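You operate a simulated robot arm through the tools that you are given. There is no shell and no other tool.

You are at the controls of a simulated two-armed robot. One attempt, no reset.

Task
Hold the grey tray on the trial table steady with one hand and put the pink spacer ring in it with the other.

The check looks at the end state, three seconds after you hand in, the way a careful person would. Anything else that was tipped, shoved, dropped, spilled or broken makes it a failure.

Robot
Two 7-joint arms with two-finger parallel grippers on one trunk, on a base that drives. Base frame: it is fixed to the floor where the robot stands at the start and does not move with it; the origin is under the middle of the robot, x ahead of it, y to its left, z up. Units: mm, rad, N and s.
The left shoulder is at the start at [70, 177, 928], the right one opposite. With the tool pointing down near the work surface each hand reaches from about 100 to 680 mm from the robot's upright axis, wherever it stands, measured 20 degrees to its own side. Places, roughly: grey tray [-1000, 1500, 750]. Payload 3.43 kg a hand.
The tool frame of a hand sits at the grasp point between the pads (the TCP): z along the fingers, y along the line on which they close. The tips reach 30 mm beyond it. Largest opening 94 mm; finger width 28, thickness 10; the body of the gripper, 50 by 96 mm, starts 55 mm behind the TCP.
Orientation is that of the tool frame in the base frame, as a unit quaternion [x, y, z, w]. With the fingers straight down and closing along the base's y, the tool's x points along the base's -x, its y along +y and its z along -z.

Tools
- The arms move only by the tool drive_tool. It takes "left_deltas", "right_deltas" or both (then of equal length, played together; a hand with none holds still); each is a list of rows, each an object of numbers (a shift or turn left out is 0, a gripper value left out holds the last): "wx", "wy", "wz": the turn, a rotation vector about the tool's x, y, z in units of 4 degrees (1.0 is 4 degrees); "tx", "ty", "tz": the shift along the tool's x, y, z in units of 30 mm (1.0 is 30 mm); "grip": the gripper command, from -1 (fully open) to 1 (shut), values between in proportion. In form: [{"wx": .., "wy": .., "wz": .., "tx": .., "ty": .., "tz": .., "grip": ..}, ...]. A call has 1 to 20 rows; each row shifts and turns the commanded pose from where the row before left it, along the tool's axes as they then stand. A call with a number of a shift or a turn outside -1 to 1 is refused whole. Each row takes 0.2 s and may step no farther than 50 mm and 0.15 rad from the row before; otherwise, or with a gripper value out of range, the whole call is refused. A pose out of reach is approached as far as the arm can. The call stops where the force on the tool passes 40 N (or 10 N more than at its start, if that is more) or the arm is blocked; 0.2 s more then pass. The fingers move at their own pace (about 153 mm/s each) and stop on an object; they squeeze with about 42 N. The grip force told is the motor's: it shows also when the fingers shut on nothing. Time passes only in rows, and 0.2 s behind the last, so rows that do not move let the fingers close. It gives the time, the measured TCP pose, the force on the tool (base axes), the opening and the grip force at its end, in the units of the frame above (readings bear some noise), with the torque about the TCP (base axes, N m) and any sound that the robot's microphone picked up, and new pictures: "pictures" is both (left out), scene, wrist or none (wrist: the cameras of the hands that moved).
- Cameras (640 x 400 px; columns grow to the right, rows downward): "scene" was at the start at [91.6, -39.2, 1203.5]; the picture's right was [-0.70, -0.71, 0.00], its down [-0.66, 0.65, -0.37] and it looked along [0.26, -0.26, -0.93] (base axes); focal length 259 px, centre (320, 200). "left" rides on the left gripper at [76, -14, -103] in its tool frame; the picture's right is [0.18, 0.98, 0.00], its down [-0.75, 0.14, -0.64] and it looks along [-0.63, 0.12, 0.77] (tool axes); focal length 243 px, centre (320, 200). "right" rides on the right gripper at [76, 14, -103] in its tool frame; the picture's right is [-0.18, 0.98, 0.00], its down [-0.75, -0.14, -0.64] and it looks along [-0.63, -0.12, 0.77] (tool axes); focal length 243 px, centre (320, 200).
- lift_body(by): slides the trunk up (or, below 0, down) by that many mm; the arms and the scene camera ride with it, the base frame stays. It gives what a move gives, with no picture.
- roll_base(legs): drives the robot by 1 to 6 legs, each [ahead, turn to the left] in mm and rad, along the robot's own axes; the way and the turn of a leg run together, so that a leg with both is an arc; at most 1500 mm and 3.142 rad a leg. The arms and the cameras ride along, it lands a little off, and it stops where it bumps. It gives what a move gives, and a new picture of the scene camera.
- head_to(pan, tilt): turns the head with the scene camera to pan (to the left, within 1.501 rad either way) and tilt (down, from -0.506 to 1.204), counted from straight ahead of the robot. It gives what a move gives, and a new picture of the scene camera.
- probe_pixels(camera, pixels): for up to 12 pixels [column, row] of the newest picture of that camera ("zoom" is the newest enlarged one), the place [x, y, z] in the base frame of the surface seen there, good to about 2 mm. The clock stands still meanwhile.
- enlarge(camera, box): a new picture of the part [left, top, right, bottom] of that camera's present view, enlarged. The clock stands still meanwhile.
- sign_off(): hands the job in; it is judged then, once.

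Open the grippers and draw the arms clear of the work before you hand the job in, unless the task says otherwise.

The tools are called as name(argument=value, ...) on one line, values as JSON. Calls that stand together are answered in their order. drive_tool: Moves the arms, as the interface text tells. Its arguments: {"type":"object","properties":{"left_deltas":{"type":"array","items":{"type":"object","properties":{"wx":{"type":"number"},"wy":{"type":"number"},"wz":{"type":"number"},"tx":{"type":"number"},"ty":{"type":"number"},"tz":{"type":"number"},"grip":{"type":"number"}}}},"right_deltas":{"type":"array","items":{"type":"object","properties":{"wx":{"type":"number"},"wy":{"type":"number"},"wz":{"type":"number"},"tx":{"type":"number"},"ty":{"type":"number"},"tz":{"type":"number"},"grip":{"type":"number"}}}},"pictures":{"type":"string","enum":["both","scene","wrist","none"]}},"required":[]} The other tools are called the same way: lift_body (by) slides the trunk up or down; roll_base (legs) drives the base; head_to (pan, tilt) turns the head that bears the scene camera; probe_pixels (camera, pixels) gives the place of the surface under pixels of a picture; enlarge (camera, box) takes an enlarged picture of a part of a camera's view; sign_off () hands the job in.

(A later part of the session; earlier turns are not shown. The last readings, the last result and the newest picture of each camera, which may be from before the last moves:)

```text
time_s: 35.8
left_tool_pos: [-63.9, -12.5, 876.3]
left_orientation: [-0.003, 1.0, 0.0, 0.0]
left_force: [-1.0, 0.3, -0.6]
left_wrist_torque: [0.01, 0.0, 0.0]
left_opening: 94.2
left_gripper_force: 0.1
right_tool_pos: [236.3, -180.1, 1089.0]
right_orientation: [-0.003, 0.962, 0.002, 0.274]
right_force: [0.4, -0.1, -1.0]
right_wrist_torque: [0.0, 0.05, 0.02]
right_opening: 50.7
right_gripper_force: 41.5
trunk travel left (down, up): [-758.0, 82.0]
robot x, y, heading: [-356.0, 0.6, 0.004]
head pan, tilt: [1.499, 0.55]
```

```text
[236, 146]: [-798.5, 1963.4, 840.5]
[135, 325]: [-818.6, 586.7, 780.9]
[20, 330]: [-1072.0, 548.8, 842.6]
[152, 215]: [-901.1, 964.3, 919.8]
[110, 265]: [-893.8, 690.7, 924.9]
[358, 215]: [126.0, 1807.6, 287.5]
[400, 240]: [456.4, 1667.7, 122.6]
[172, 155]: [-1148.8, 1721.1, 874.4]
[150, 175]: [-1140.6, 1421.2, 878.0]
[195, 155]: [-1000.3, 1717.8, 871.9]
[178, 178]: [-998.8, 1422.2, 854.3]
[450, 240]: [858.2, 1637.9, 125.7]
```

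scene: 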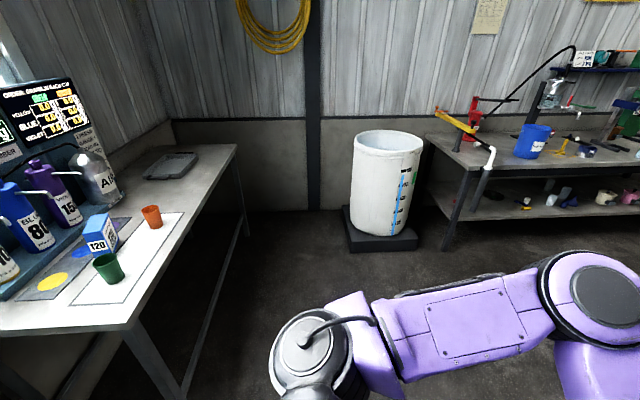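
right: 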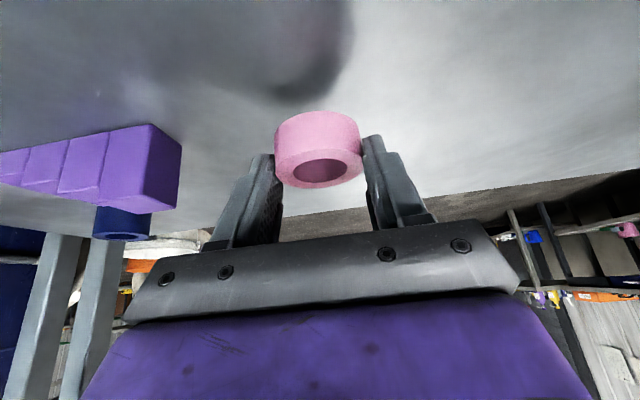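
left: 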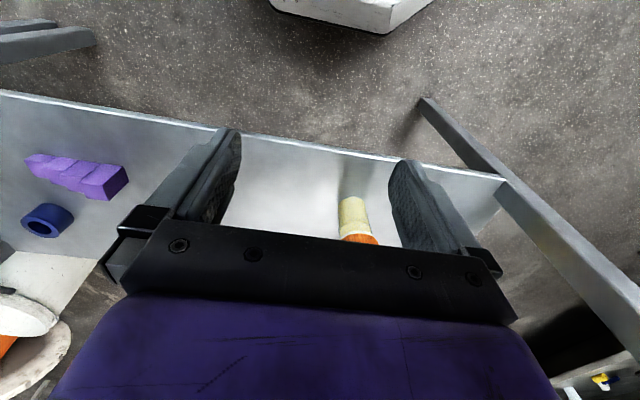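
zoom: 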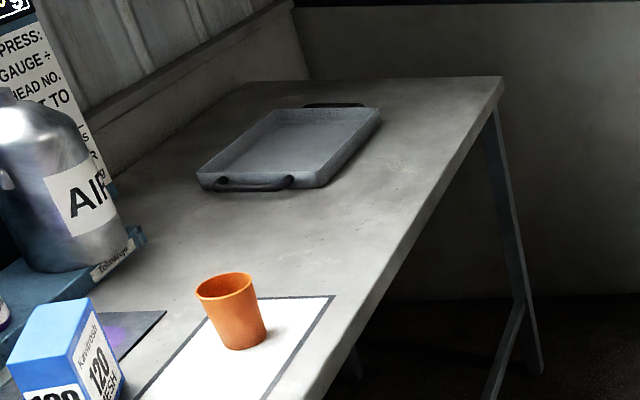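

The tray lies around x -1150…-1000, y 1400…1720 with black handles at both ends, and the table edge is x=-800. Before driving I look down at my own base to learn its footprint.

head_to(pan=0.4, tilt=1.2)

head_to(pan=-1.4, tilt=1.2)

```text
time_s: 37.1
left_tool_pos: [-62.9, -11.7, 878.0]
left_orientation: [-0.003, 1.0, 0.0, 0.0]
left_force: [0.6, 0.4, 0.6]
left_wrist_torque: [0.02, 0.01, 0.01]
left_opening: 93.7
left_gripper_force: 0.0
right_tool_pos: [236.1, -179.7, 1090.0]
right_orientation: [-0.003, 0.962, 0.001, 0.275]
right_force: [-0.3, 0.1, -0.6]
right_wrist_torque: [-0.01, 0.06, 0.01]
right_opening: 50.8
right_gripper_force: 41.9
trunk travel left (down, up): [-758.0, 82.0]
robot x, y, heading: [-356.8, 0.2, 0.007]
head pan, tilt: [0.4, 1.201]
```

scene: 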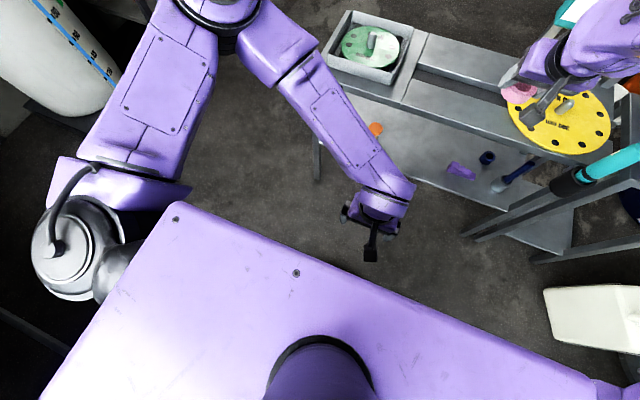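

```text
time_s: 38.9
left_tool_pos: [-63.7, -12.6, 877.4]
left_orientation: [-0.004, 1.0, 0.0, -0.001]
left_force: [0.5, -0.2, 0.7]
left_wrist_torque: [0.01, 0.0, 0.02]
left_opening: 93.9
left_gripper_force: 0.0
right_tool_pos: [235.6, -179.5, 1088.9]
right_orientation: [-0.004, 0.962, 0.002, 0.274]
right_force: [-0.2, -0.6, -1.0]
right_wrist_torque: [0.0, 0.02, 0.03]
right_opening: 50.6
right_gripper_force: 42.0
trunk travel left (down, up): [-758.0, 82.0]
robot x, y, heading: [-358.3, -0.3, 0.004]
head pan, tilt: [-1.4, 1.201]
```

scene: 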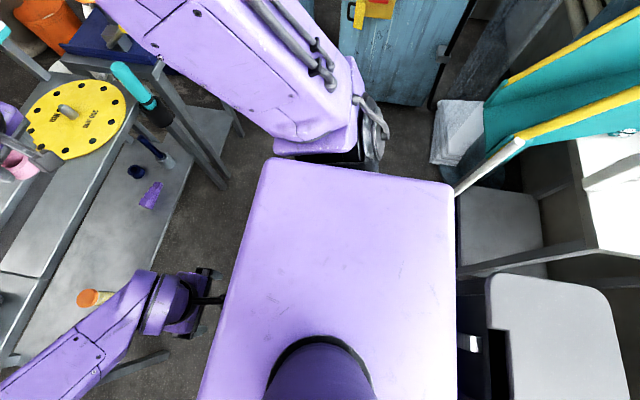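

Behind and right of the robot there are structures close by (teal/yellow frame at (560,80), grey boxes at (550,330)). I probe them and the torso corners for clearance.

probe_pixels(camera="scene", pixels=[[495, 280], [490, 330], [560, 280], [470, 260], [460, 195], [520, 140], [600, 180], [450, 140], [550, 330], [455, 190], [265, 165], [470, 345]])

head_to(pan=-1.5, tilt=0.8)

```text
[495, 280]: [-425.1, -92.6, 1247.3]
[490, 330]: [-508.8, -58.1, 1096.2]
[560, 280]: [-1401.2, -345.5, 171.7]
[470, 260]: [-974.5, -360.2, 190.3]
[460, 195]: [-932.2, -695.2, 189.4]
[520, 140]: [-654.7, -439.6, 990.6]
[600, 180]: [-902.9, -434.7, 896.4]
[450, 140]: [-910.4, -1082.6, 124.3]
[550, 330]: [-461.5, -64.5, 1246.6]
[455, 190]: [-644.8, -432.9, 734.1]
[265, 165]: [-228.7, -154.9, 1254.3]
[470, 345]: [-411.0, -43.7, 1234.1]
```

```text
time_s: 39.8
left_tool_pos: [-63.5, -12.4, 877.8]
left_orientation: [-0.004, 1.0, 0.0, 0.0]
left_force: [-0.8, -1.2, -0.5]
left_wrist_torque: [0.0, 0.02, -0.02]
left_opening: 94.1
left_gripper_force: 0.2
right_tool_pos: [233.4, -180.6, 1088.5]
right_orientation: [-0.004, 0.962, 0.002, 0.274]
right_force: [0.1, -0.1, -0.2]
right_wrist_torque: [-0.02, 0.03, -0.02]
right_opening: 51.2
right_gripper_force: 41.6
trunk travel left (down, up): [-758.0, 82.0]
robot x, y, heading: [-358.0, -0.6, 0.006]
head pan, tilt: [-1.499, 0.799]
```

scene: 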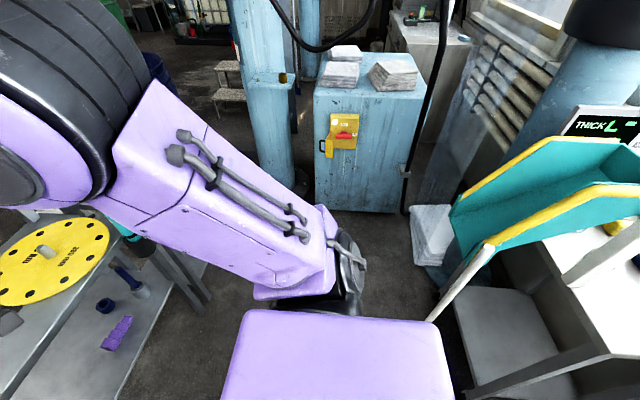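

The nearest rear obstacle is the chute around (-645,-433), so I go 100 mm forward before turning. I also raise the trunk 80 mm, so the left hand's tips stay above the table height during turns.

lift_body(by=80)

roll_base(legs=[[100, 0], [0, 0.8]])

head_to(pan=0.7, tilt=0.7)

```text
time_s: 41.0
left_tool_pos: [-64.0, -11.6, 957.3]
left_orientation: [-0.003, 1.0, 0.0, 0.0]
left_force: [0.0, 0.3, 0.4]
left_wrist_torque: [0.01, -0.03, 0.04]
left_opening: 94.3
left_gripper_force: 0.1
right_tool_pos: [235.6, -180.2, 1168.7]
right_orientation: [-0.004, 0.962, 0.001, 0.274]
right_force: [0.3, 0.6, -1.5]
right_wrist_torque: [0.0, 0.02, -0.03]
right_opening: 51.0
right_gripper_force: 41.9
trunk travel left (down, up): [-838.0, 2.0]
robot x, y, heading: [-360.5, -0.1, 0.013]
head pan, tilt: [-1.499, 0.799]
```

```text
time_s: 44.2
left_tool_pos: [-44.7, 201.5, 956.9]
left_orientation: [-0.392, 0.92, 0.001, 0.0]
left_force: [0.2, -0.9, -1.2]
left_wrist_torque: [0.03, -0.01, 0.01]
left_opening: 94.0
left_gripper_force: 0.0
right_tool_pos: [284.8, 297.8, 1169.5]
right_orientation: [-0.376, 0.885, 0.108, 0.252]
right_force: [-0.6, -0.4, -0.2]
right_wrist_torque: [0.0, -0.01, 0.01]
right_opening: 51.0
right_gripper_force: 42.1
trunk travel left (down, up): [-838.0, 2.0]
robot x, y, heading: [-258.3, -0.7, 0.804]
head pan, tilt: [-1.499, 0.799]
```

scene: 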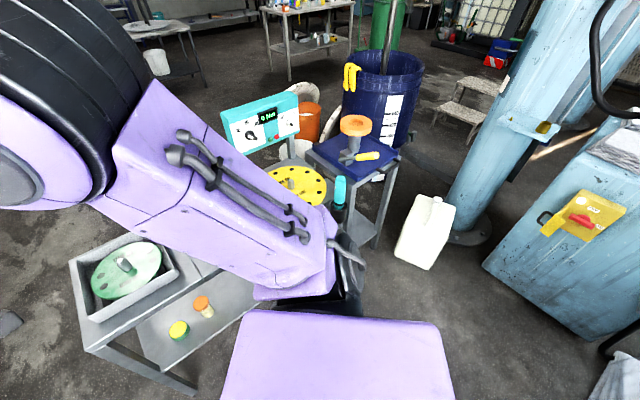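

```text
time_s: 46.3
left_tool_pos: [-44.5, 200.7, 957.4]
left_orientation: [-0.392, 0.92, 0.0, 0.0]
left_force: [-0.2, 0.3, 0.2]
left_wrist_torque: [0.0, 0.01, -0.04]
left_opening: 94.1
left_gripper_force: 0.0
right_tool_pos: [284.3, 297.5, 1169.2]
right_orientation: [-0.376, 0.885, 0.108, 0.252]
right_force: [0.2, 0.8, -1.1]
right_wrist_torque: [-0.03, 0.0, -0.03]
right_opening: 50.6
right_gripper_force: 42.6
trunk travel left (down, up): [-838.0, 2.0]
robot x, y, heading: [-259.4, -2.5, 0.803]
head pan, tilt: [0.7, 0.7]
```

scene: 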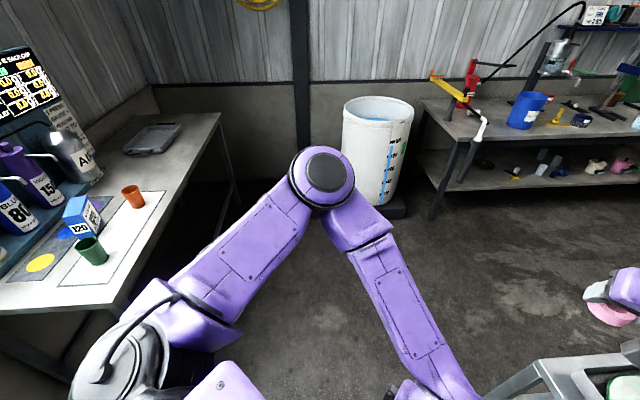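

All clear, and the ring shows safely in the right hand at (610,310). I turn further left to heading ≈1.70 and drive along the table, first 900 mm.

roll_base(legs=[[0, 0.9], [900, 0]])

```text
time_s: 53.2
left_tool_pos: [-371.9, 1172.5, 957.7]
left_orientation: [0.742, -0.67, -0.001, 0.0]
left_force: [0.9, 0.1, -0.2]
left_wrist_torque: [-0.01, 0.0, 0.01]
left_opening: 94.0
left_gripper_force: 0.0
right_tool_pos: [-232.8, 1485.0, 1169.4]
right_orientation: [0.714, -0.645, -0.203, -0.183]
right_force: [0.3, 0.5, -0.9]
right_wrist_torque: [0.0, 0.03, 0.0]
right_opening: 50.7
right_gripper_force: 41.3
trunk travel left (down, up): [-838.0, 2.0]
robot x, y, heading: [-355.8, 878.9, 1.67]
head pan, tilt: [0.7, 0.7]
```

scene: 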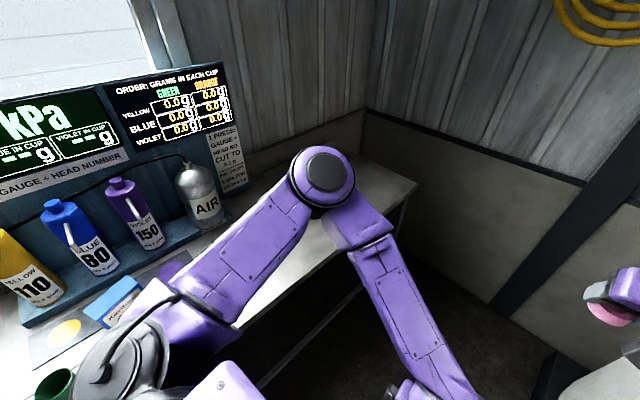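

The robot is at (-356,879) heading 1.67, alongside the table with nothing touched. I steer slightly left and drive on to about (-450,1500).

roll_base(legs=[[0, 0.05], [625, 0]])

head_to(pan=1.0, tilt=0.9)

```text
time_s: 57.1
left_tool_pos: [-476.4, 1772.9, 957.0]
left_orientation: [0.758, -0.652, 0.0, 0.0]
left_force: [-0.3, -0.9, -0.4]
left_wrist_torque: [-0.02, -0.04, -0.02]
left_opening: 93.8
left_gripper_force: 0.1
right_tool_pos: [-353.0, 2092.3, 1170.2]
right_orientation: [0.729, -0.626, -0.21, -0.179]
right_force: [0.4, -0.4, 1.0]
right_wrist_torque: [-0.02, -0.01, 0.0]
right_opening: 51.0
right_gripper_force: 42.3
trunk travel left (down, up): [-838.0, 2.0]
robot x, y, heading: [-449.0, 1482.5, 1.724]
head pan, tilt: [0.7, 0.7]
```

scene: 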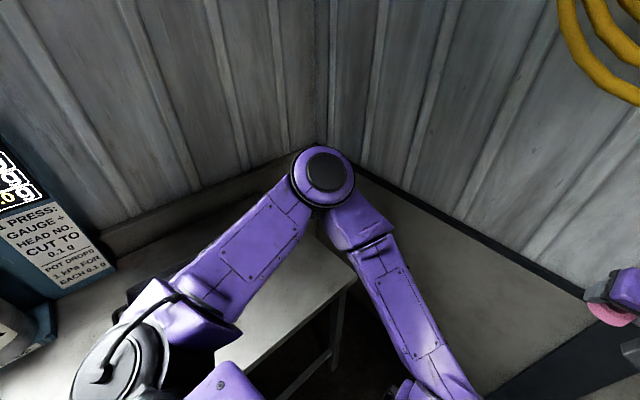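

```text
time_s: 57.9
left_tool_pos: [-476.4, 1773.7, 957.3]
left_orientation: [0.758, -0.652, 0.001, 0.001]
left_force: [-0.2, -0.1, 0.4]
left_wrist_torque: [0.0, 0.01, -0.01]
left_opening: 94.1
left_gripper_force: 0.1
right_tool_pos: [-353.3, 2094.5, 1169.2]
right_orientation: [0.729, -0.627, -0.208, -0.178]
right_force: [-0.3, -0.2, -0.6]
right_wrist_torque: [-0.04, 0.01, 0.01]
right_opening: 51.0
right_gripper_force: 42.4
trunk travel left (down, up): [-838.0, 2.0]
robot x, y, heading: [-445.2, 1486.2, 1.715]
head pan, tilt: [1.0, 0.901]
```

scene: 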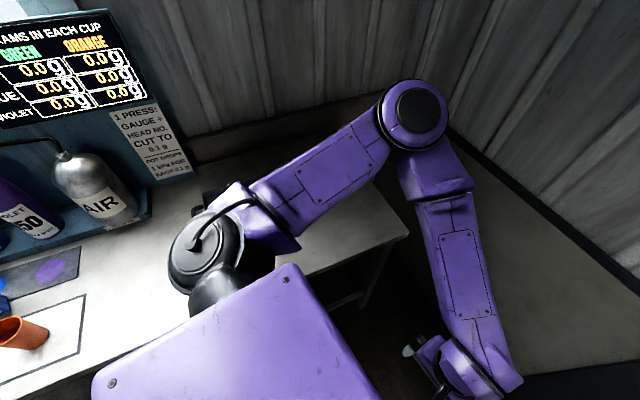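

Position is (-447,1484) heading 1.72, with clear space over the table for the raised hands. I turn left 1.42 rad to face the table (-x direction).

roll_base(legs=[[0, 0.7], [0, 0.72]])

head_to(pan=0.0, tilt=0.9)

```text
time_s: 62.1
left_tool_pos: [-740.3, 1489.3, 957.6]
left_orientation: [1.0, 0.008, 0.0, 0.0]
left_force: [0.2, 0.4, 0.4]
left_wrist_torque: [0.0, -0.03, 0.01]
left_opening: 94.1
left_gripper_force: 0.0
right_tool_pos: [-1040.2, 1656.5, 1169.9]
right_orientation: [0.962, 0.007, -0.274, 0.004]
right_force: [-0.1, -0.5, -0.7]
right_wrist_torque: [0.0, -0.02, 0.04]
right_opening: 50.8
right_gripper_force: 41.8
trunk travel left (down, up): [-838.0, 2.0]
robot x, y, heading: [-445.1, 1481.7, -3.124]
head pan, tilt: [1.0, 0.901]
```

scene: 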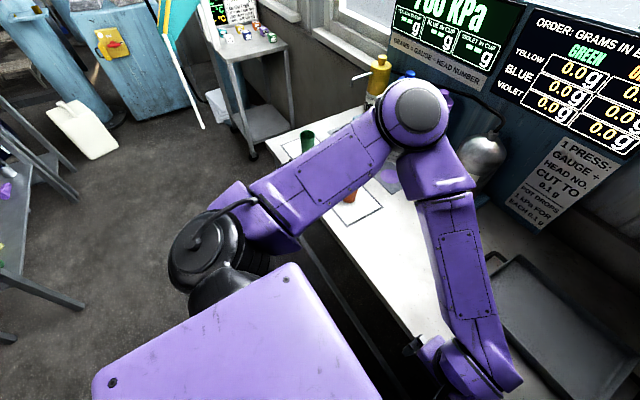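

```text
time_s: 63.4
left_tool_pos: [-738.8, 1489.9, 958.3]
left_orientation: [1.0, 0.008, 0.001, -0.001]
left_force: [-0.6, 0.5, 0.4]
left_wrist_torque: [0.01, 0.01, 0.03]
left_opening: 94.0
left_gripper_force: 0.0
right_tool_pos: [-1038.8, 1655.0, 1168.9]
right_orientation: [0.962, 0.007, -0.274, 0.003]
right_force: [0.1, -0.6, -1.1]
right_wrist_torque: [0.03, -0.02, 0.01]
right_opening: 50.7
right_gripper_force: 42.2
trunk travel left (down, up): [-838.0, 2.0]
robot x, y, heading: [-447.4, 1480.8, -3.124]
head pan, tilt: [0.0, 0.901]
```

scene: 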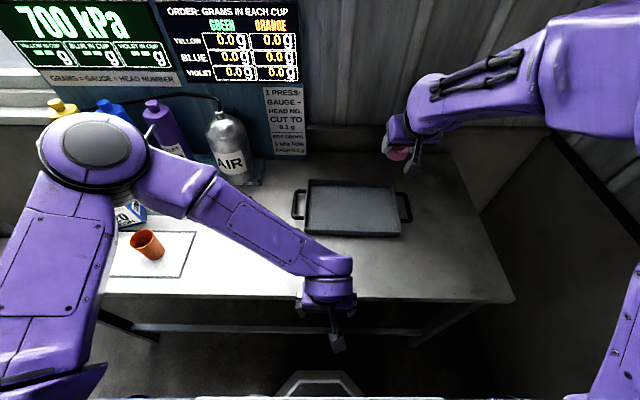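

Now the tray is in full view at (352,210) with handles at (298,203) and (405,207). I enlarge it and probe its corners, floor and handles.

enlarge(camera="scene", box=[272, 160, 432, 260])

probe_pixels(camera="scene", pixels=[[350, 205], [309, 182], [394, 190], [308, 230], [399, 234], [296, 203], [293, 200], [406, 207], [350, 240], [350, 228], [280, 225], [340, 298]])

```text
4.00 times, centred on (352, 210) of scene
```

zoom: 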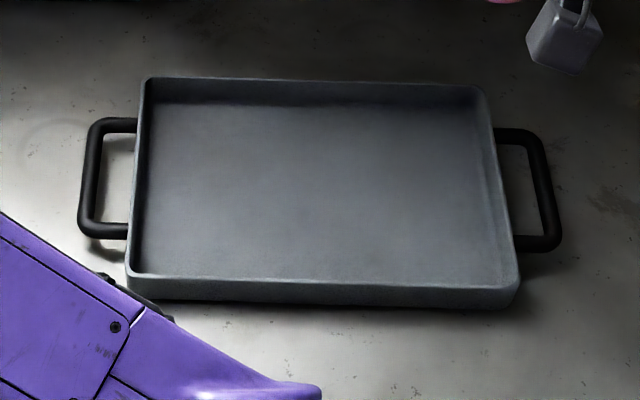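

```text
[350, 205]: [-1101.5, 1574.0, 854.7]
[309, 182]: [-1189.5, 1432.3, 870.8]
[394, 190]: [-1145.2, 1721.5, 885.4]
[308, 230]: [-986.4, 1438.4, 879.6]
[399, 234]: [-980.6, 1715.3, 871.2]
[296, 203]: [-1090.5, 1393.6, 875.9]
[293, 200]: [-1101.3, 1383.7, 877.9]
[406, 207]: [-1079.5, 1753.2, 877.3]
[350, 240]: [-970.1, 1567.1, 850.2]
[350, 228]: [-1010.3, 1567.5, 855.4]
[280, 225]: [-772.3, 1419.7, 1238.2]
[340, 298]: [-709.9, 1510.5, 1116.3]
```

The tray floor is z≈855, its rim z≈885, spanning x -1195…-977 and y 1425…1725. I probe the left handle in the enlarged view for its bar, gap and height.

probe_pixels(camera="zoom", pixels=[[90, 180], [83, 180], [99, 180], [115, 180], [115, 124], [115, 230], [134, 180], [150, 180], [92, 140], [86, 215], [128, 265], [145, 80]])

```text
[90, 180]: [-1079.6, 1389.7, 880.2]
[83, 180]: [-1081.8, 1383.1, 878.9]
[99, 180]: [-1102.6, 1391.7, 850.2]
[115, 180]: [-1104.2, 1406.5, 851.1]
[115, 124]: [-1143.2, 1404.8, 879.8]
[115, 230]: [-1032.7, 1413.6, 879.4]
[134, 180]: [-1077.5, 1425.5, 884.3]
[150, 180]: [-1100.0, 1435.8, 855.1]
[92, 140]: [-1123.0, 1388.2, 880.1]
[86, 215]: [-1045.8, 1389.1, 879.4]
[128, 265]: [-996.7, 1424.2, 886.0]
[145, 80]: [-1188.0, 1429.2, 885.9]
```

The left handle bar runs along x from -1143 to -1033 at y≈1389, top z≈880, with a ~28 mm gap to the tray wall – enough for one finger. I probe the table's lower brace and the robot's base front to see how much closer I can drive.

probe_pixels(camera="scene", pixels=[[240, 329], [400, 331], [200, 302], [318, 378], [290, 390], [345, 390], [480, 300], [130, 330], [420, 345]])

head_to(pan=0.0, tilt=1.2)

```text
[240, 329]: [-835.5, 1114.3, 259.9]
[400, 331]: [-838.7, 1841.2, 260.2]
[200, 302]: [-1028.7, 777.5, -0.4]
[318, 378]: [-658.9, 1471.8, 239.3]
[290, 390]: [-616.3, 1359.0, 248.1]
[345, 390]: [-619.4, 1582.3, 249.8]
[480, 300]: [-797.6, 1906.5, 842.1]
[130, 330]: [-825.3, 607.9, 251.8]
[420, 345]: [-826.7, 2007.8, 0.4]
```

```text
time_s: 64.2
left_tool_pos: [-740.1, 1489.3, 958.1]
left_orientation: [1.0, 0.008, -0.001, 0.0]
left_force: [0.5, -0.3, -0.8]
left_wrist_torque: [0.02, -0.02, 0.01]
left_opening: 94.1
left_gripper_force: 0.0
right_tool_pos: [-1038.8, 1655.3, 1168.6]
right_orientation: [0.962, 0.007, -0.274, 0.003]
right_force: [-0.9, -0.5, -1.3]
right_wrist_torque: [0.01, 0.01, 0.0]
right_opening: 50.9
right_gripper_force: 42.2
trunk travel left (down, up): [-838.0, 2.0]
robot x, y, heading: [-443.1, 1475.2, -3.122]
head pan, tilt: [0.0, 1.201]
```

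scene: 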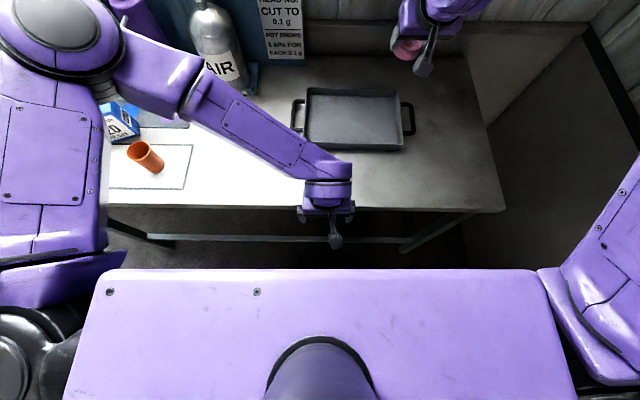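

The brace is at x≈-835 and my base front at about -680, so a 70 mm move forward is safe; both hands are well above the tray (tips z≥928). I drive forward 70 mm.

roll_base(legs=[[70, 0]])

```text
time_s: 65.2
left_tool_pos: [-797.5, 1490.1, 961.5]
left_orientation: [1.0, 0.007, -0.005, -0.001]
left_force: [0.7, 0.2, 1.1]
left_wrist_torque: [-0.04, 0.03, 0.01]
left_opening: 94.0
left_gripper_force: 0.1
right_tool_pos: [-1095.3, 1655.4, 1177.0]
right_orientation: [0.96, 0.007, -0.28, 0.003]
right_force: [0.0, 0.6, 0.3]
right_wrist_torque: [0.0, 0.06, -0.01]
right_opening: 50.7
right_gripper_force: 42.0
trunk travel left (down, up): [-838.0, 2.0]
robot x, y, heading: [-510.1, 1481.9, -3.128]
head pan, tilt: [0.0, 1.201]
```

scene: 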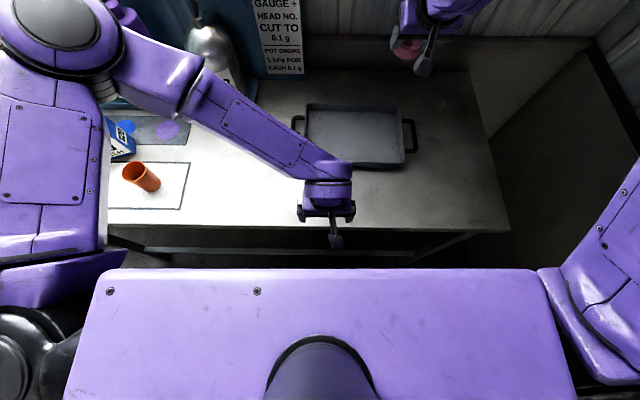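

The readings show both hands rose a few mm after the drive (left 961.5, right 1177), as if the robot is pitched slightly. I check again whether that settles.

head_to(pan=0.0, tilt=1.0)

```text
time_s: 65.9
left_tool_pos: [-806.6, 1490.5, 959.4]
left_orientation: [1.0, 0.007, 0.0, 0.0]
left_force: [-0.1, 0.2, 0.5]
left_wrist_torque: [0.02, -0.02, 0.0]
left_opening: 94.3
left_gripper_force: 0.0
right_tool_pos: [-1106.2, 1654.2, 1171.3]
right_orientation: [0.962, 0.007, -0.275, 0.003]
right_force: [0.5, -0.1, -1.6]
right_wrist_torque: [0.02, -0.04, -0.01]
right_opening: 51.0
right_gripper_force: 41.4
trunk travel left (down, up): [-838.0, 2.0]
robot x, y, heading: [-516.6, 1480.2, -3.125]
head pan, tilt: [0.0, 1.0]
```

scene: 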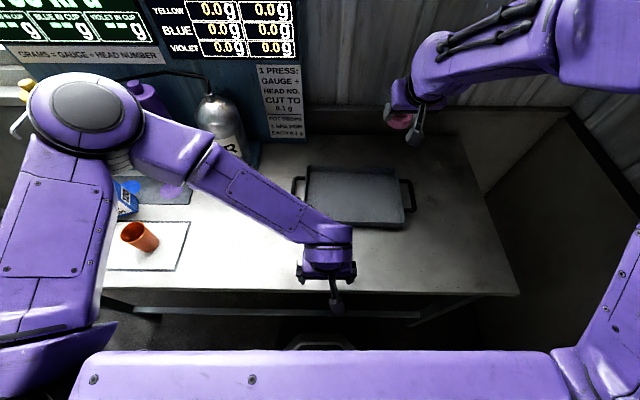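

It has settled again (x=-517, heights back within 2 mm). Now I move the left hand forward 280 mm and 100 mm left at constant height, to hover above the tray's left handle, and bring its fingers to about 30 mm opening.

drive_tool(left_deltas=[{"tx": -0.9, "ty": 0.3, "grip": 0.36}, {"tx": -0.9, "ty": 0.3}, {"tx": -0.9, "ty": 0.3}, {"tx": -0.9, "ty": 0.3}, {"tx": -0.9, "ty": 0.3}], pictures="both")

```text
time_s: 67.1
left_tool_pos: [-942.1, 1441.4, 957.7]
left_orientation: [1.0, 0.006, 0.001, 0.0]
left_force: [0.2, -0.5, 0.1]
left_wrist_torque: [0.01, 0.0, 0.0]
left_opening: 29.9
left_gripper_force: 0.1
right_tool_pos: [-1106.8, 1653.8, 1169.5]
right_orientation: [0.962, 0.007, -0.275, 0.003]
right_force: [-0.6, 0.8, -1.3]
right_wrist_torque: [-0.01, 0.01, 0.0]
right_opening: 50.9
right_gripper_force: 42.3
trunk travel left (down, up): [-838.0, 2.0]
robot x, y, heading: [-514.7, 1477.7, -3.126]
head pan, tilt: [0.0, 1.0]
```

scene: 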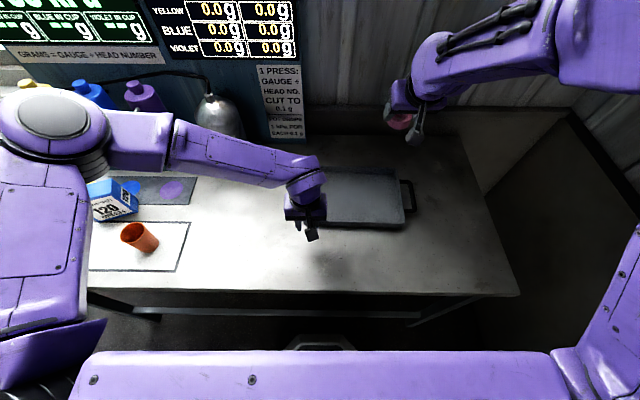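
left: 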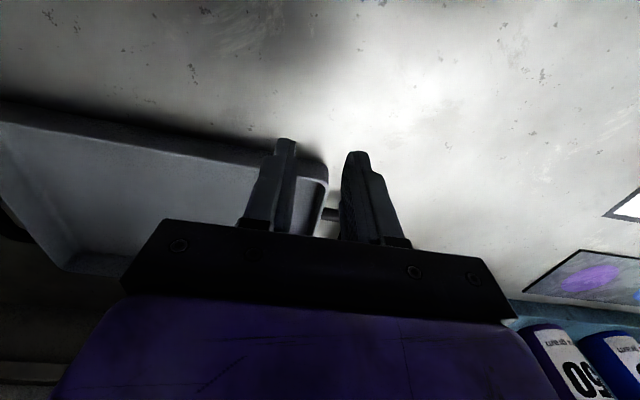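

The left hand moves as expected, now at (-942,1441,958). Before continuing I check the left elbow and forearm heights against the bottles and the orange cup.

probe_pixels(camera="scene", pixels=[[55, 120], [20, 130], [130, 140], [230, 150], [140, 95], [90, 95], [215, 110], [140, 235], [300, 190], [110, 195]])

head_to(pan=0.5, tilt=0.7)

```text
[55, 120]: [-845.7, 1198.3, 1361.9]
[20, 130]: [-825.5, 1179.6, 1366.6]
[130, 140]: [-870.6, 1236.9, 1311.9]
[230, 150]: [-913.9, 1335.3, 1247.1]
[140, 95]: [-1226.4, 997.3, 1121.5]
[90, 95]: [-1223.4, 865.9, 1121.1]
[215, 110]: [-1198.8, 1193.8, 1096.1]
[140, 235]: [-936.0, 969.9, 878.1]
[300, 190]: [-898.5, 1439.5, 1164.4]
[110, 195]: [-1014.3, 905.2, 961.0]
```

```text
time_s: 68.0
left_tool_pos: [-941.1, 1442.2, 958.5]
left_orientation: [1.0, 0.007, 0.0, 0.001]
left_force: [-0.9, 0.3, -0.6]
left_wrist_torque: [-0.02, 0.03, -0.01]
left_opening: 30.0
left_gripper_force: 0.0
right_tool_pos: [-1107.4, 1655.3, 1170.6]
right_orientation: [0.961, 0.006, -0.275, 0.002]
right_force: [0.0, -0.4, -0.8]
right_wrist_torque: [-0.01, -0.02, -0.01]
right_opening: 51.4
right_gripper_force: 42.0
trunk travel left (down, up): [-838.0, 2.0]
robot x, y, heading: [-514.3, 1479.9, -3.131]
head pan, tilt: [0.499, 0.7]
```

scene: 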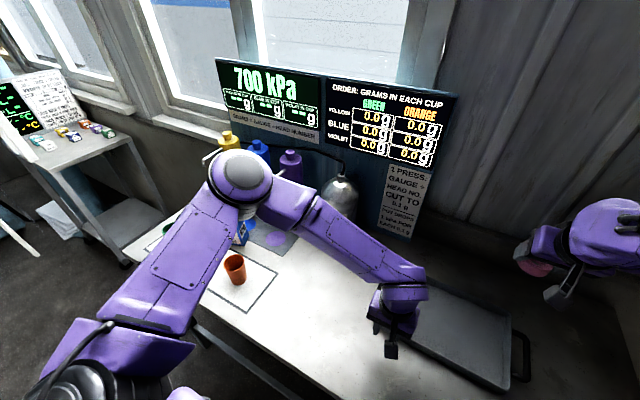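

Elbow and forearm (z>1230 underside) are well above the bottles (tops ≤1121). I continue the left hand to right above the handle bar at (-1088,1389).

drive_tool(left_deltas=[{"tx": -0.97, "ty": 0.335}, {"tx": -0.97, "ty": 0.335}, {"tx": -0.97, "ty": 0.335}, {"tx": -0.97, "ty": 0.335}, {"tx": -0.97, "ty": 0.335}], pictures="both")

```text
time_s: 69.2
left_tool_pos: [-1087.1, 1389.5, 956.7]
left_orientation: [1.0, 0.006, 0.002, 0.0]
left_force: [-0.5, 0.0, 0.2]
left_wrist_torque: [0.03, 0.01, -0.01]
left_opening: 30.4
left_gripper_force: 0.0
right_tool_pos: [-1108.7, 1655.6, 1169.6]
right_orientation: [0.962, 0.007, -0.274, 0.002]
right_force: [0.5, 0.7, -1.6]
right_wrist_torque: [0.03, -0.06, 0.0]
right_opening: 51.0
right_gripper_force: 42.4
trunk travel left (down, up): [-838.0, 2.0]
robot x, y, heading: [-516.8, 1480.9, -3.125]
head pan, tilt: [0.499, 0.7]
```

scene: 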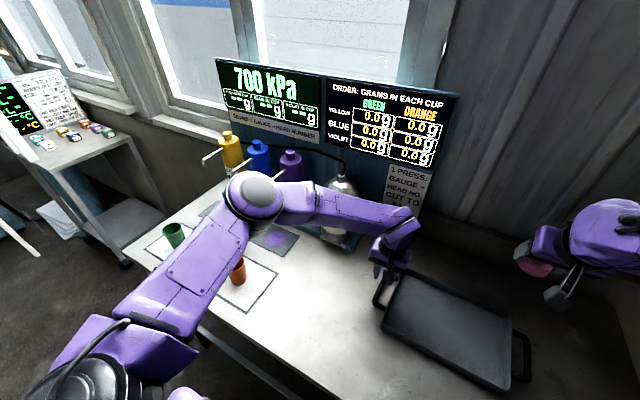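
left: 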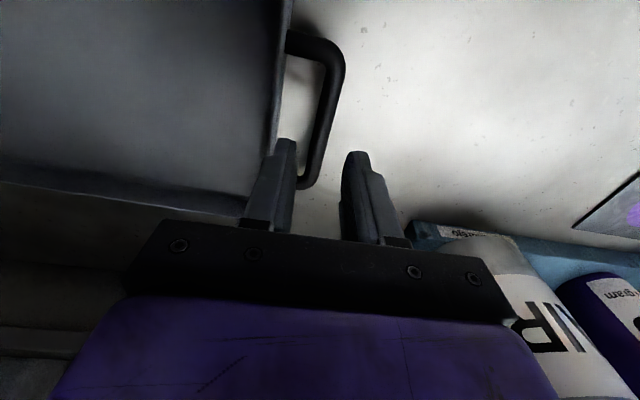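

The left hand hovers at (-1087,1389.5) and the wrist camera shows the handle bar around (328,110) just ahead of the fingers. I probe the bar from this view for a precise lateral alignment.

probe_pixels(camera="left", pixels=[[327, 120], [336, 80], [318, 150], [335, 110], [320, 110], [300, 42], [300, 183], [275, 110], [285, 60], [300, 110], [310, 110], [341, 80]])

head_to(pan=0.0, tilt=0.9)

```text
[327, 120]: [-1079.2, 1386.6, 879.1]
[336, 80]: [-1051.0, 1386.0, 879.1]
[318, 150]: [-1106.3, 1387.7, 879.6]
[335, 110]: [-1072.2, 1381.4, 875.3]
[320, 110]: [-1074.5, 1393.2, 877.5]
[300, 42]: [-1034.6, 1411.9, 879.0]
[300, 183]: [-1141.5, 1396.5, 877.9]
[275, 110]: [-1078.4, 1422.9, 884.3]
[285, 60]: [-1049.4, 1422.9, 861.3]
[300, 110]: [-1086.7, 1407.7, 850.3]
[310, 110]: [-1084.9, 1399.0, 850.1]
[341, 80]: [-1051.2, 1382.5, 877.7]
```

```text
time_s: 70.2
left_tool_pos: [-1086.6, 1389.2, 956.4]
left_orientation: [1.0, 0.007, 0.001, 0.001]
left_force: [-0.5, -0.2, 0.8]
left_wrist_torque: [0.01, 0.01, 0.0]
left_opening: 30.2
left_gripper_force: 0.0
right_tool_pos: [-1107.1, 1655.1, 1171.6]
right_orientation: [0.961, 0.007, -0.275, 0.004]
right_force: [-0.8, 0.6, -0.8]
right_wrist_torque: [-0.02, -0.03, -0.01]
right_opening: 50.7
right_gripper_force: 41.9
trunk travel left (down, up): [-838.0, 2.0]
robot x, y, heading: [-512.7, 1480.8, -3.127]
head pan, tilt: [0.0, 0.901]
```

scene: 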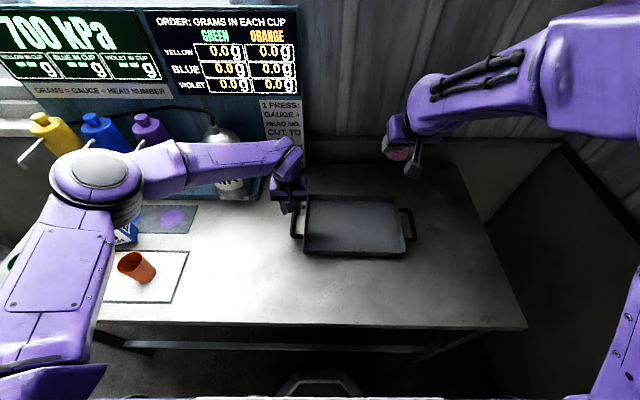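

The bar's centre is y≈1387 and the tray wall's outer face y≈1423, so with 30 mm opening one finger fits in the gap with ~9 mm either side. I shift 2 mm toward -y and lower 40 mm, then recheck.

drive_tool(left_deltas=[{"ty": 0.075, "tz": 0.45}, {"tz": 0.45}, {"tz": 0.45}], pictures="both")

enlarge(camera="left", box=[220, 60, 420, 260])

```text
time_s: 71.0
left_tool_pos: [-1085.8, 1388.6, 915.5]
left_orientation: [1.0, 0.007, 0.0, 0.0]
left_force: [-0.4, 0.8, -0.1]
left_wrist_torque: [-0.01, -0.06, 0.02]
left_opening: 30.1
left_gripper_force: 0.0
right_tool_pos: [-1106.5, 1655.8, 1170.1]
right_orientation: [0.961, 0.007, -0.275, 0.003]
right_force: [0.5, 0.9, -1.8]
right_wrist_torque: [0.0, 0.0, -0.01]
right_opening: 50.7
right_gripper_force: 42.6
trunk travel left (down, up): [-838.0, 2.0]
robot x, y, heading: [-518.4, 1480.7, -3.128]
head pan, tilt: [0.0, 0.901]
```

scene: 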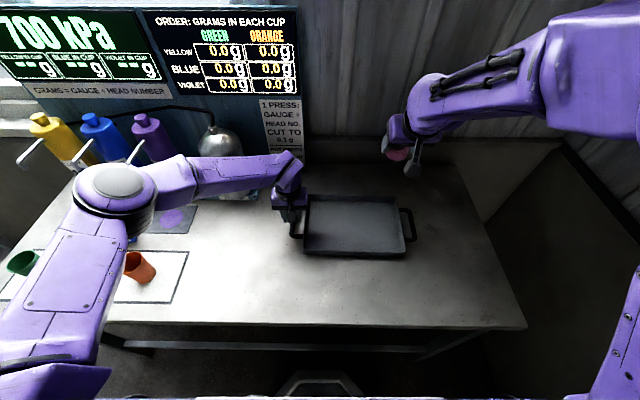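
left: 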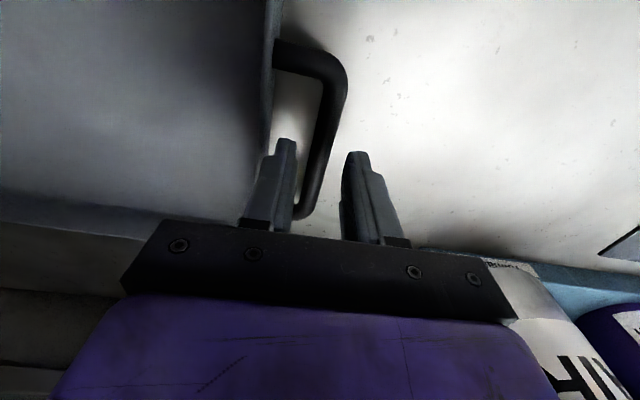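

```text
2.00 times, centred on (320, 160) of left
```

zoom: 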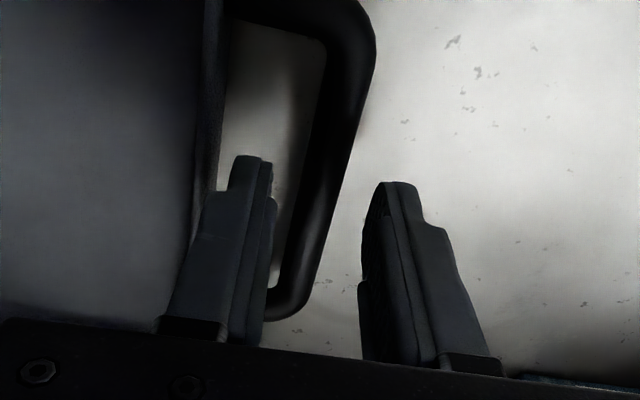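

The gap finger's tip lies between tray wall and handle bar in the enlarged view, slightly nearer the wall. I nudge 1.5 mm more toward -y and lower another 27 mm, keeping tips ~8 mm above the table.

drive_tool(left_deltas=[{"ty": 0.05}, {"tz": 0.3}, {"tz": 0.3}, {"tz": 0.3}], pictures="both")

enlarge(camera="left", box=[220, 60, 420, 260])

```text
time_s: 72.0
left_tool_pos: [-1086.3, 1386.9, 890.0]
left_orientation: [1.0, 0.007, 0.0, 0.0]
left_force: [0.8, -0.3, -0.1]
left_wrist_torque: [-0.01, -0.01, -0.02]
left_opening: 30.1
left_gripper_force: 0.1
right_tool_pos: [-1106.7, 1654.1, 1169.8]
right_orientation: [0.961, 0.007, -0.275, 0.003]
right_force: [-0.5, 1.0, -0.5]
right_wrist_torque: [-0.01, 0.0, 0.04]
right_opening: 50.8
right_gripper_force: 42.1
trunk travel left (down, up): [-838.0, 2.0]
robot x, y, heading: [-514.6, 1479.5, -3.123]
head pan, tilt: [0.0, 0.901]
```

scene: 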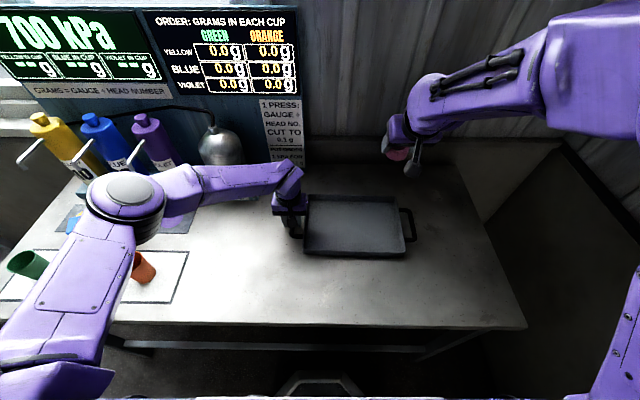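
left: 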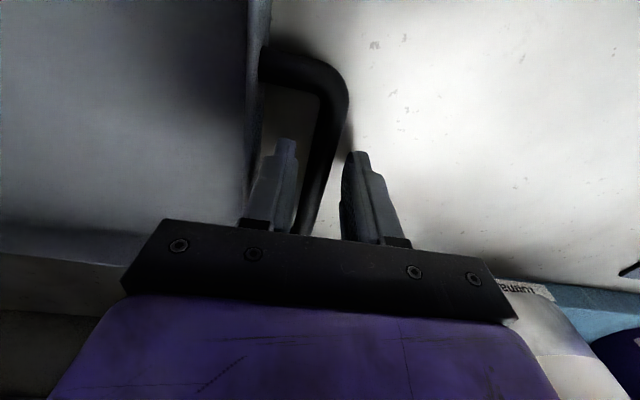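

```text
2.00 times, centred on (320, 160) of left
```

zoom: 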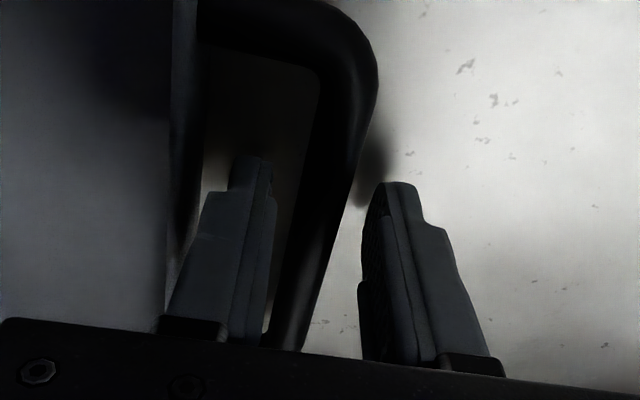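

The bar is between the fingers now with no contact force. I probe the bar's edges once more to centre the hand so that closing won't tug the tray.

probe_pixels(camera="zoom", pixels=[[310, 200], [290, 200], [330, 200], [340, 150], [322, 150], [300, 250], [285, 300], [345, 100], [365, 100], [245, 200], [400, 210]])

```text
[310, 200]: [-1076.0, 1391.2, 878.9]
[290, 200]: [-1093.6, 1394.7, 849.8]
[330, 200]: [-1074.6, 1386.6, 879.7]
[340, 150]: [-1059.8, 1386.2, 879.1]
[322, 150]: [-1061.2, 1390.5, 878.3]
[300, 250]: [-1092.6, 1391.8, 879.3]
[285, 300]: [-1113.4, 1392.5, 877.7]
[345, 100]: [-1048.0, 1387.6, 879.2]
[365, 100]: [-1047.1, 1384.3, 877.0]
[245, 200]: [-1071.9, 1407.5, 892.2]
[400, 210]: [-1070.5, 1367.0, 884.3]
```

Finger midpoint (≈1387.3) and bar centre (≈1387.5) coincide. I close the left gripper on the handle.

drive_tool(left_deltas=[{"grip": 0.6}, {"grip": 1}, {"grip": 1}, {"grip": 1}], pictures="both")

probe_pixels(camera="scene", pixels=[[350, 225], [309, 200], [395, 205], [304, 250], [405, 253], [411, 225], [352, 252], [352, 258]])

```text
time_s: 73.0
left_tool_pos: [-1086.2, 1385.8, 890.6]
left_orientation: [1.0, 0.006, 0.0, 0.0]
left_force: [0.2, 0.6, 0.0]
left_wrist_torque: [0.01, 0.14, -0.14]
left_opening: 13.0
left_gripper_force: 42.0
right_tool_pos: [-1106.2, 1654.8, 1171.6]
right_orientation: [0.961, 0.008, -0.275, 0.003]
right_force: [-0.2, 0.0, -0.6]
right_wrist_torque: [0.03, 0.01, -0.02]
right_opening: 50.8
right_gripper_force: 42.4
trunk travel left (down, up): [-838.0, 2.0]
robot x, y, heading: [-514.3, 1480.1, -3.126]
head pan, tilt: [0.0, 0.901]
```

scene: 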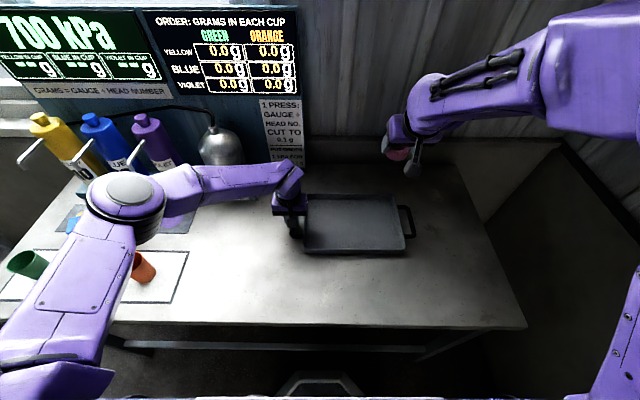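
left: 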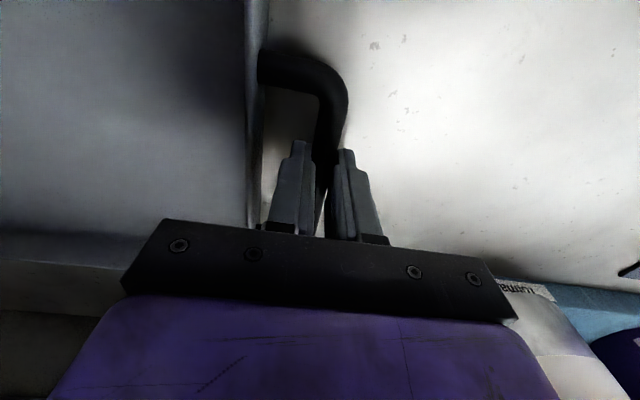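

```text
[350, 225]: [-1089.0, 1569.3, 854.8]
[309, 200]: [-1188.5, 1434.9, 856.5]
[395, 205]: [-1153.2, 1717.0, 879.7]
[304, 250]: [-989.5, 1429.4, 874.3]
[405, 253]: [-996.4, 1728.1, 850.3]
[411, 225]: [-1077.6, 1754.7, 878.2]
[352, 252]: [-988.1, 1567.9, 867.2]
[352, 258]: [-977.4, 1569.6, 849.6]
```

The left hand grips the handle firmly (13 mm, 42 N) and the tray hasn't moved. Now I bring the right hand back 30 mm and 65 mm toward the tray's middle, then down to z≈960, keeping the ring level and above the rim (z 886).

drive_tool(right_deltas=[{"tx": 0.283, "ty": 0.72, "tz": -0.177}, {"tx": 0.283, "ty": 0.72, "tz": -0.177}, {"tx": 0.283, "ty": 0.72, "tz": -0.177}, {"tx": 0.529, "tz": 0.849}, {"tx": 0.529, "tz": 0.849}, {"tx": 0.529, "tz": 0.849}, {"tx": 0.529, "tz": 0.849}], pictures="both")

```text
time_s: 74.6
left_tool_pos: [-1086.2, 1386.7, 890.7]
left_orientation: [1.0, 0.007, 0.0, 0.0]
left_force: [-1.0, 0.5, 0.3]
left_wrist_torque: [0.0, -0.21, -0.01]
left_opening: 13.3
left_gripper_force: 41.6
right_tool_pos: [-1087.1, 1592.1, 1060.9]
right_orientation: [0.959, -0.013, -0.281, 0.023]
right_force: [-0.1, -0.6, -1.8]
right_wrist_torque: [0.0, -0.02, 0.03]
right_opening: 50.8
right_gripper_force: 41.9
trunk travel left (down, up): [-838.0, 2.0]
robot x, y, heading: [-515.7, 1478.0, -3.125]
head pan, tilt: [0.0, 0.901]
```

scene: 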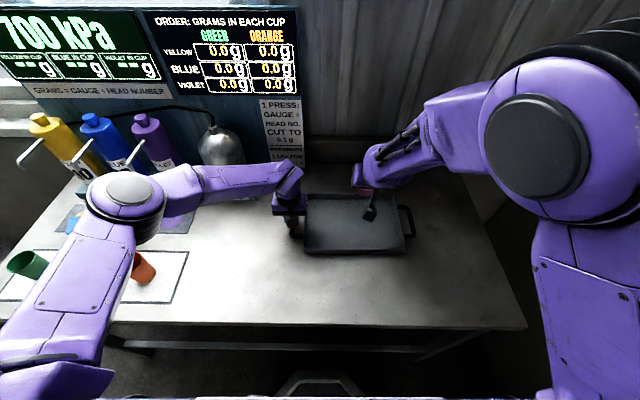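
right: 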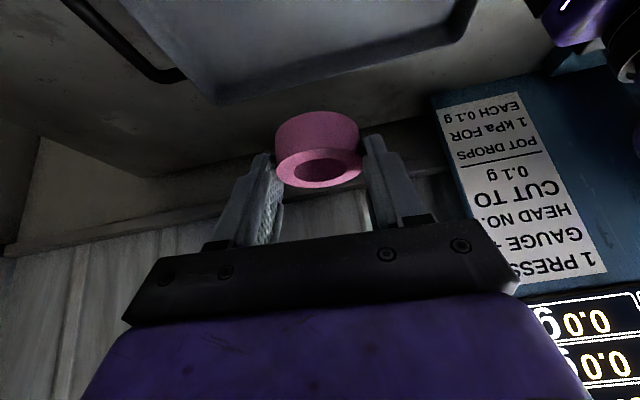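

The hand is over the tray at (-1087,1592,1061) but the orientation reads slightly off, perhaps still settling. I wait with a still row and read again.

drive_tool(right_deltas=[{"tx": 0}, {"tx": 0}], pictures="none")

```text
time_s: 75.2
left_tool_pos: [-1085.2, 1386.4, 889.3]
left_orientation: [1.0, 0.007, 0.0, 0.0]
left_force: [0.0, 1.1, -0.5]
left_wrist_torque: [-0.04, 0.04, 0.04]
left_opening: 13.5
left_gripper_force: 42.0
right_tool_pos: [-1084.2, 1594.4, 1058.7]
right_orientation: [0.96, -0.014, -0.279, 0.021]
right_force: [-0.3, -0.3, -0.4]
right_wrist_torque: [-0.01, -0.03, 0.02]
right_opening: 50.8
right_gripper_force: 42.2
trunk travel left (down, up): [-838.0, 2.0]
robot x, y, heading: [-513.0, 1480.3, -3.128]
head pan, tilt: [0.0, 0.901]
```

The orientation has really drifted: the closing axis is ~2.7° off level and yaw ~2.5° off. I correct it with a small turn (about +1.3°, +0.5°, -2.9° about tool x, y, z) while still high above the tray.

drive_tool(right_deltas=[{"wx": 0.17, "wy": 0.06, "wz": -0.36}, {"wx": 0.16, "wy": 0.07, "wz": -0.36}, {"tx": 0}], pictures="none")

```text
time_s: 76.0
left_tool_pos: [-1084.8, 1385.6, 889.9]
left_orientation: [1.0, 0.007, 0.0, 0.001]
left_force: [0.7, 0.2, 0.1]
left_wrist_torque: [0.01, 0.03, 0.08]
left_opening: 13.2
left_gripper_force: 42.3
right_tool_pos: [-1083.1, 1599.1, 1056.2]
right_orientation: [0.963, -0.005, -0.27, 0.01]
right_force: [0.2, -0.1, -0.8]
right_wrist_torque: [0.04, 0.0, -0.02]
right_opening: 50.7
right_gripper_force: 42.1
trunk travel left (down, up): [-838.0, 2.0]
robot x, y, heading: [-516.2, 1479.1, -3.132]
head pan, tilt: [0.0, 0.901]
```

Partly corrected, though the hand also crept a few mm. I wait once more to see whether it's steady.

drive_tool(right_deltas=[{"tx": 0}, {"tx": 0}, {"tx": 0}], pictures="both")

```text
time_s: 76.8
left_tool_pos: [-1086.1, 1385.2, 890.4]
left_orientation: [1.0, 0.007, 0.0, 0.0]
left_force: [0.7, 0.3, 0.2]
left_wrist_torque: [0.03, 0.03, 0.04]
left_opening: 13.2
left_gripper_force: 41.8
right_tool_pos: [-1082.0, 1598.4, 1057.1]
right_orientation: [0.963, -0.005, -0.27, 0.011]
right_force: [0.5, 0.0, -0.7]
right_wrist_torque: [-0.01, 0.01, 0.03]
right_opening: 50.9
right_gripper_force: 41.8
trunk travel left (down, up): [-838.0, 2.0]
robot x, y, heading: [-512.8, 1480.8, -3.126]
head pan, tilt: [0.0, 0.901]
```

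scene: 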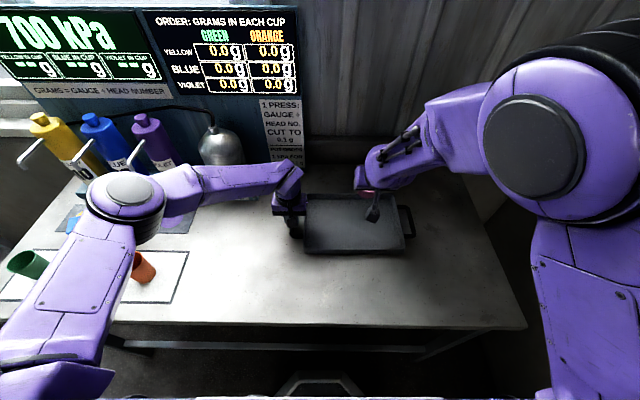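
right: 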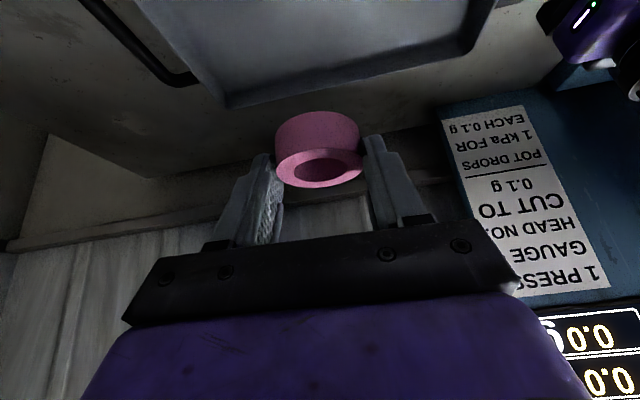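

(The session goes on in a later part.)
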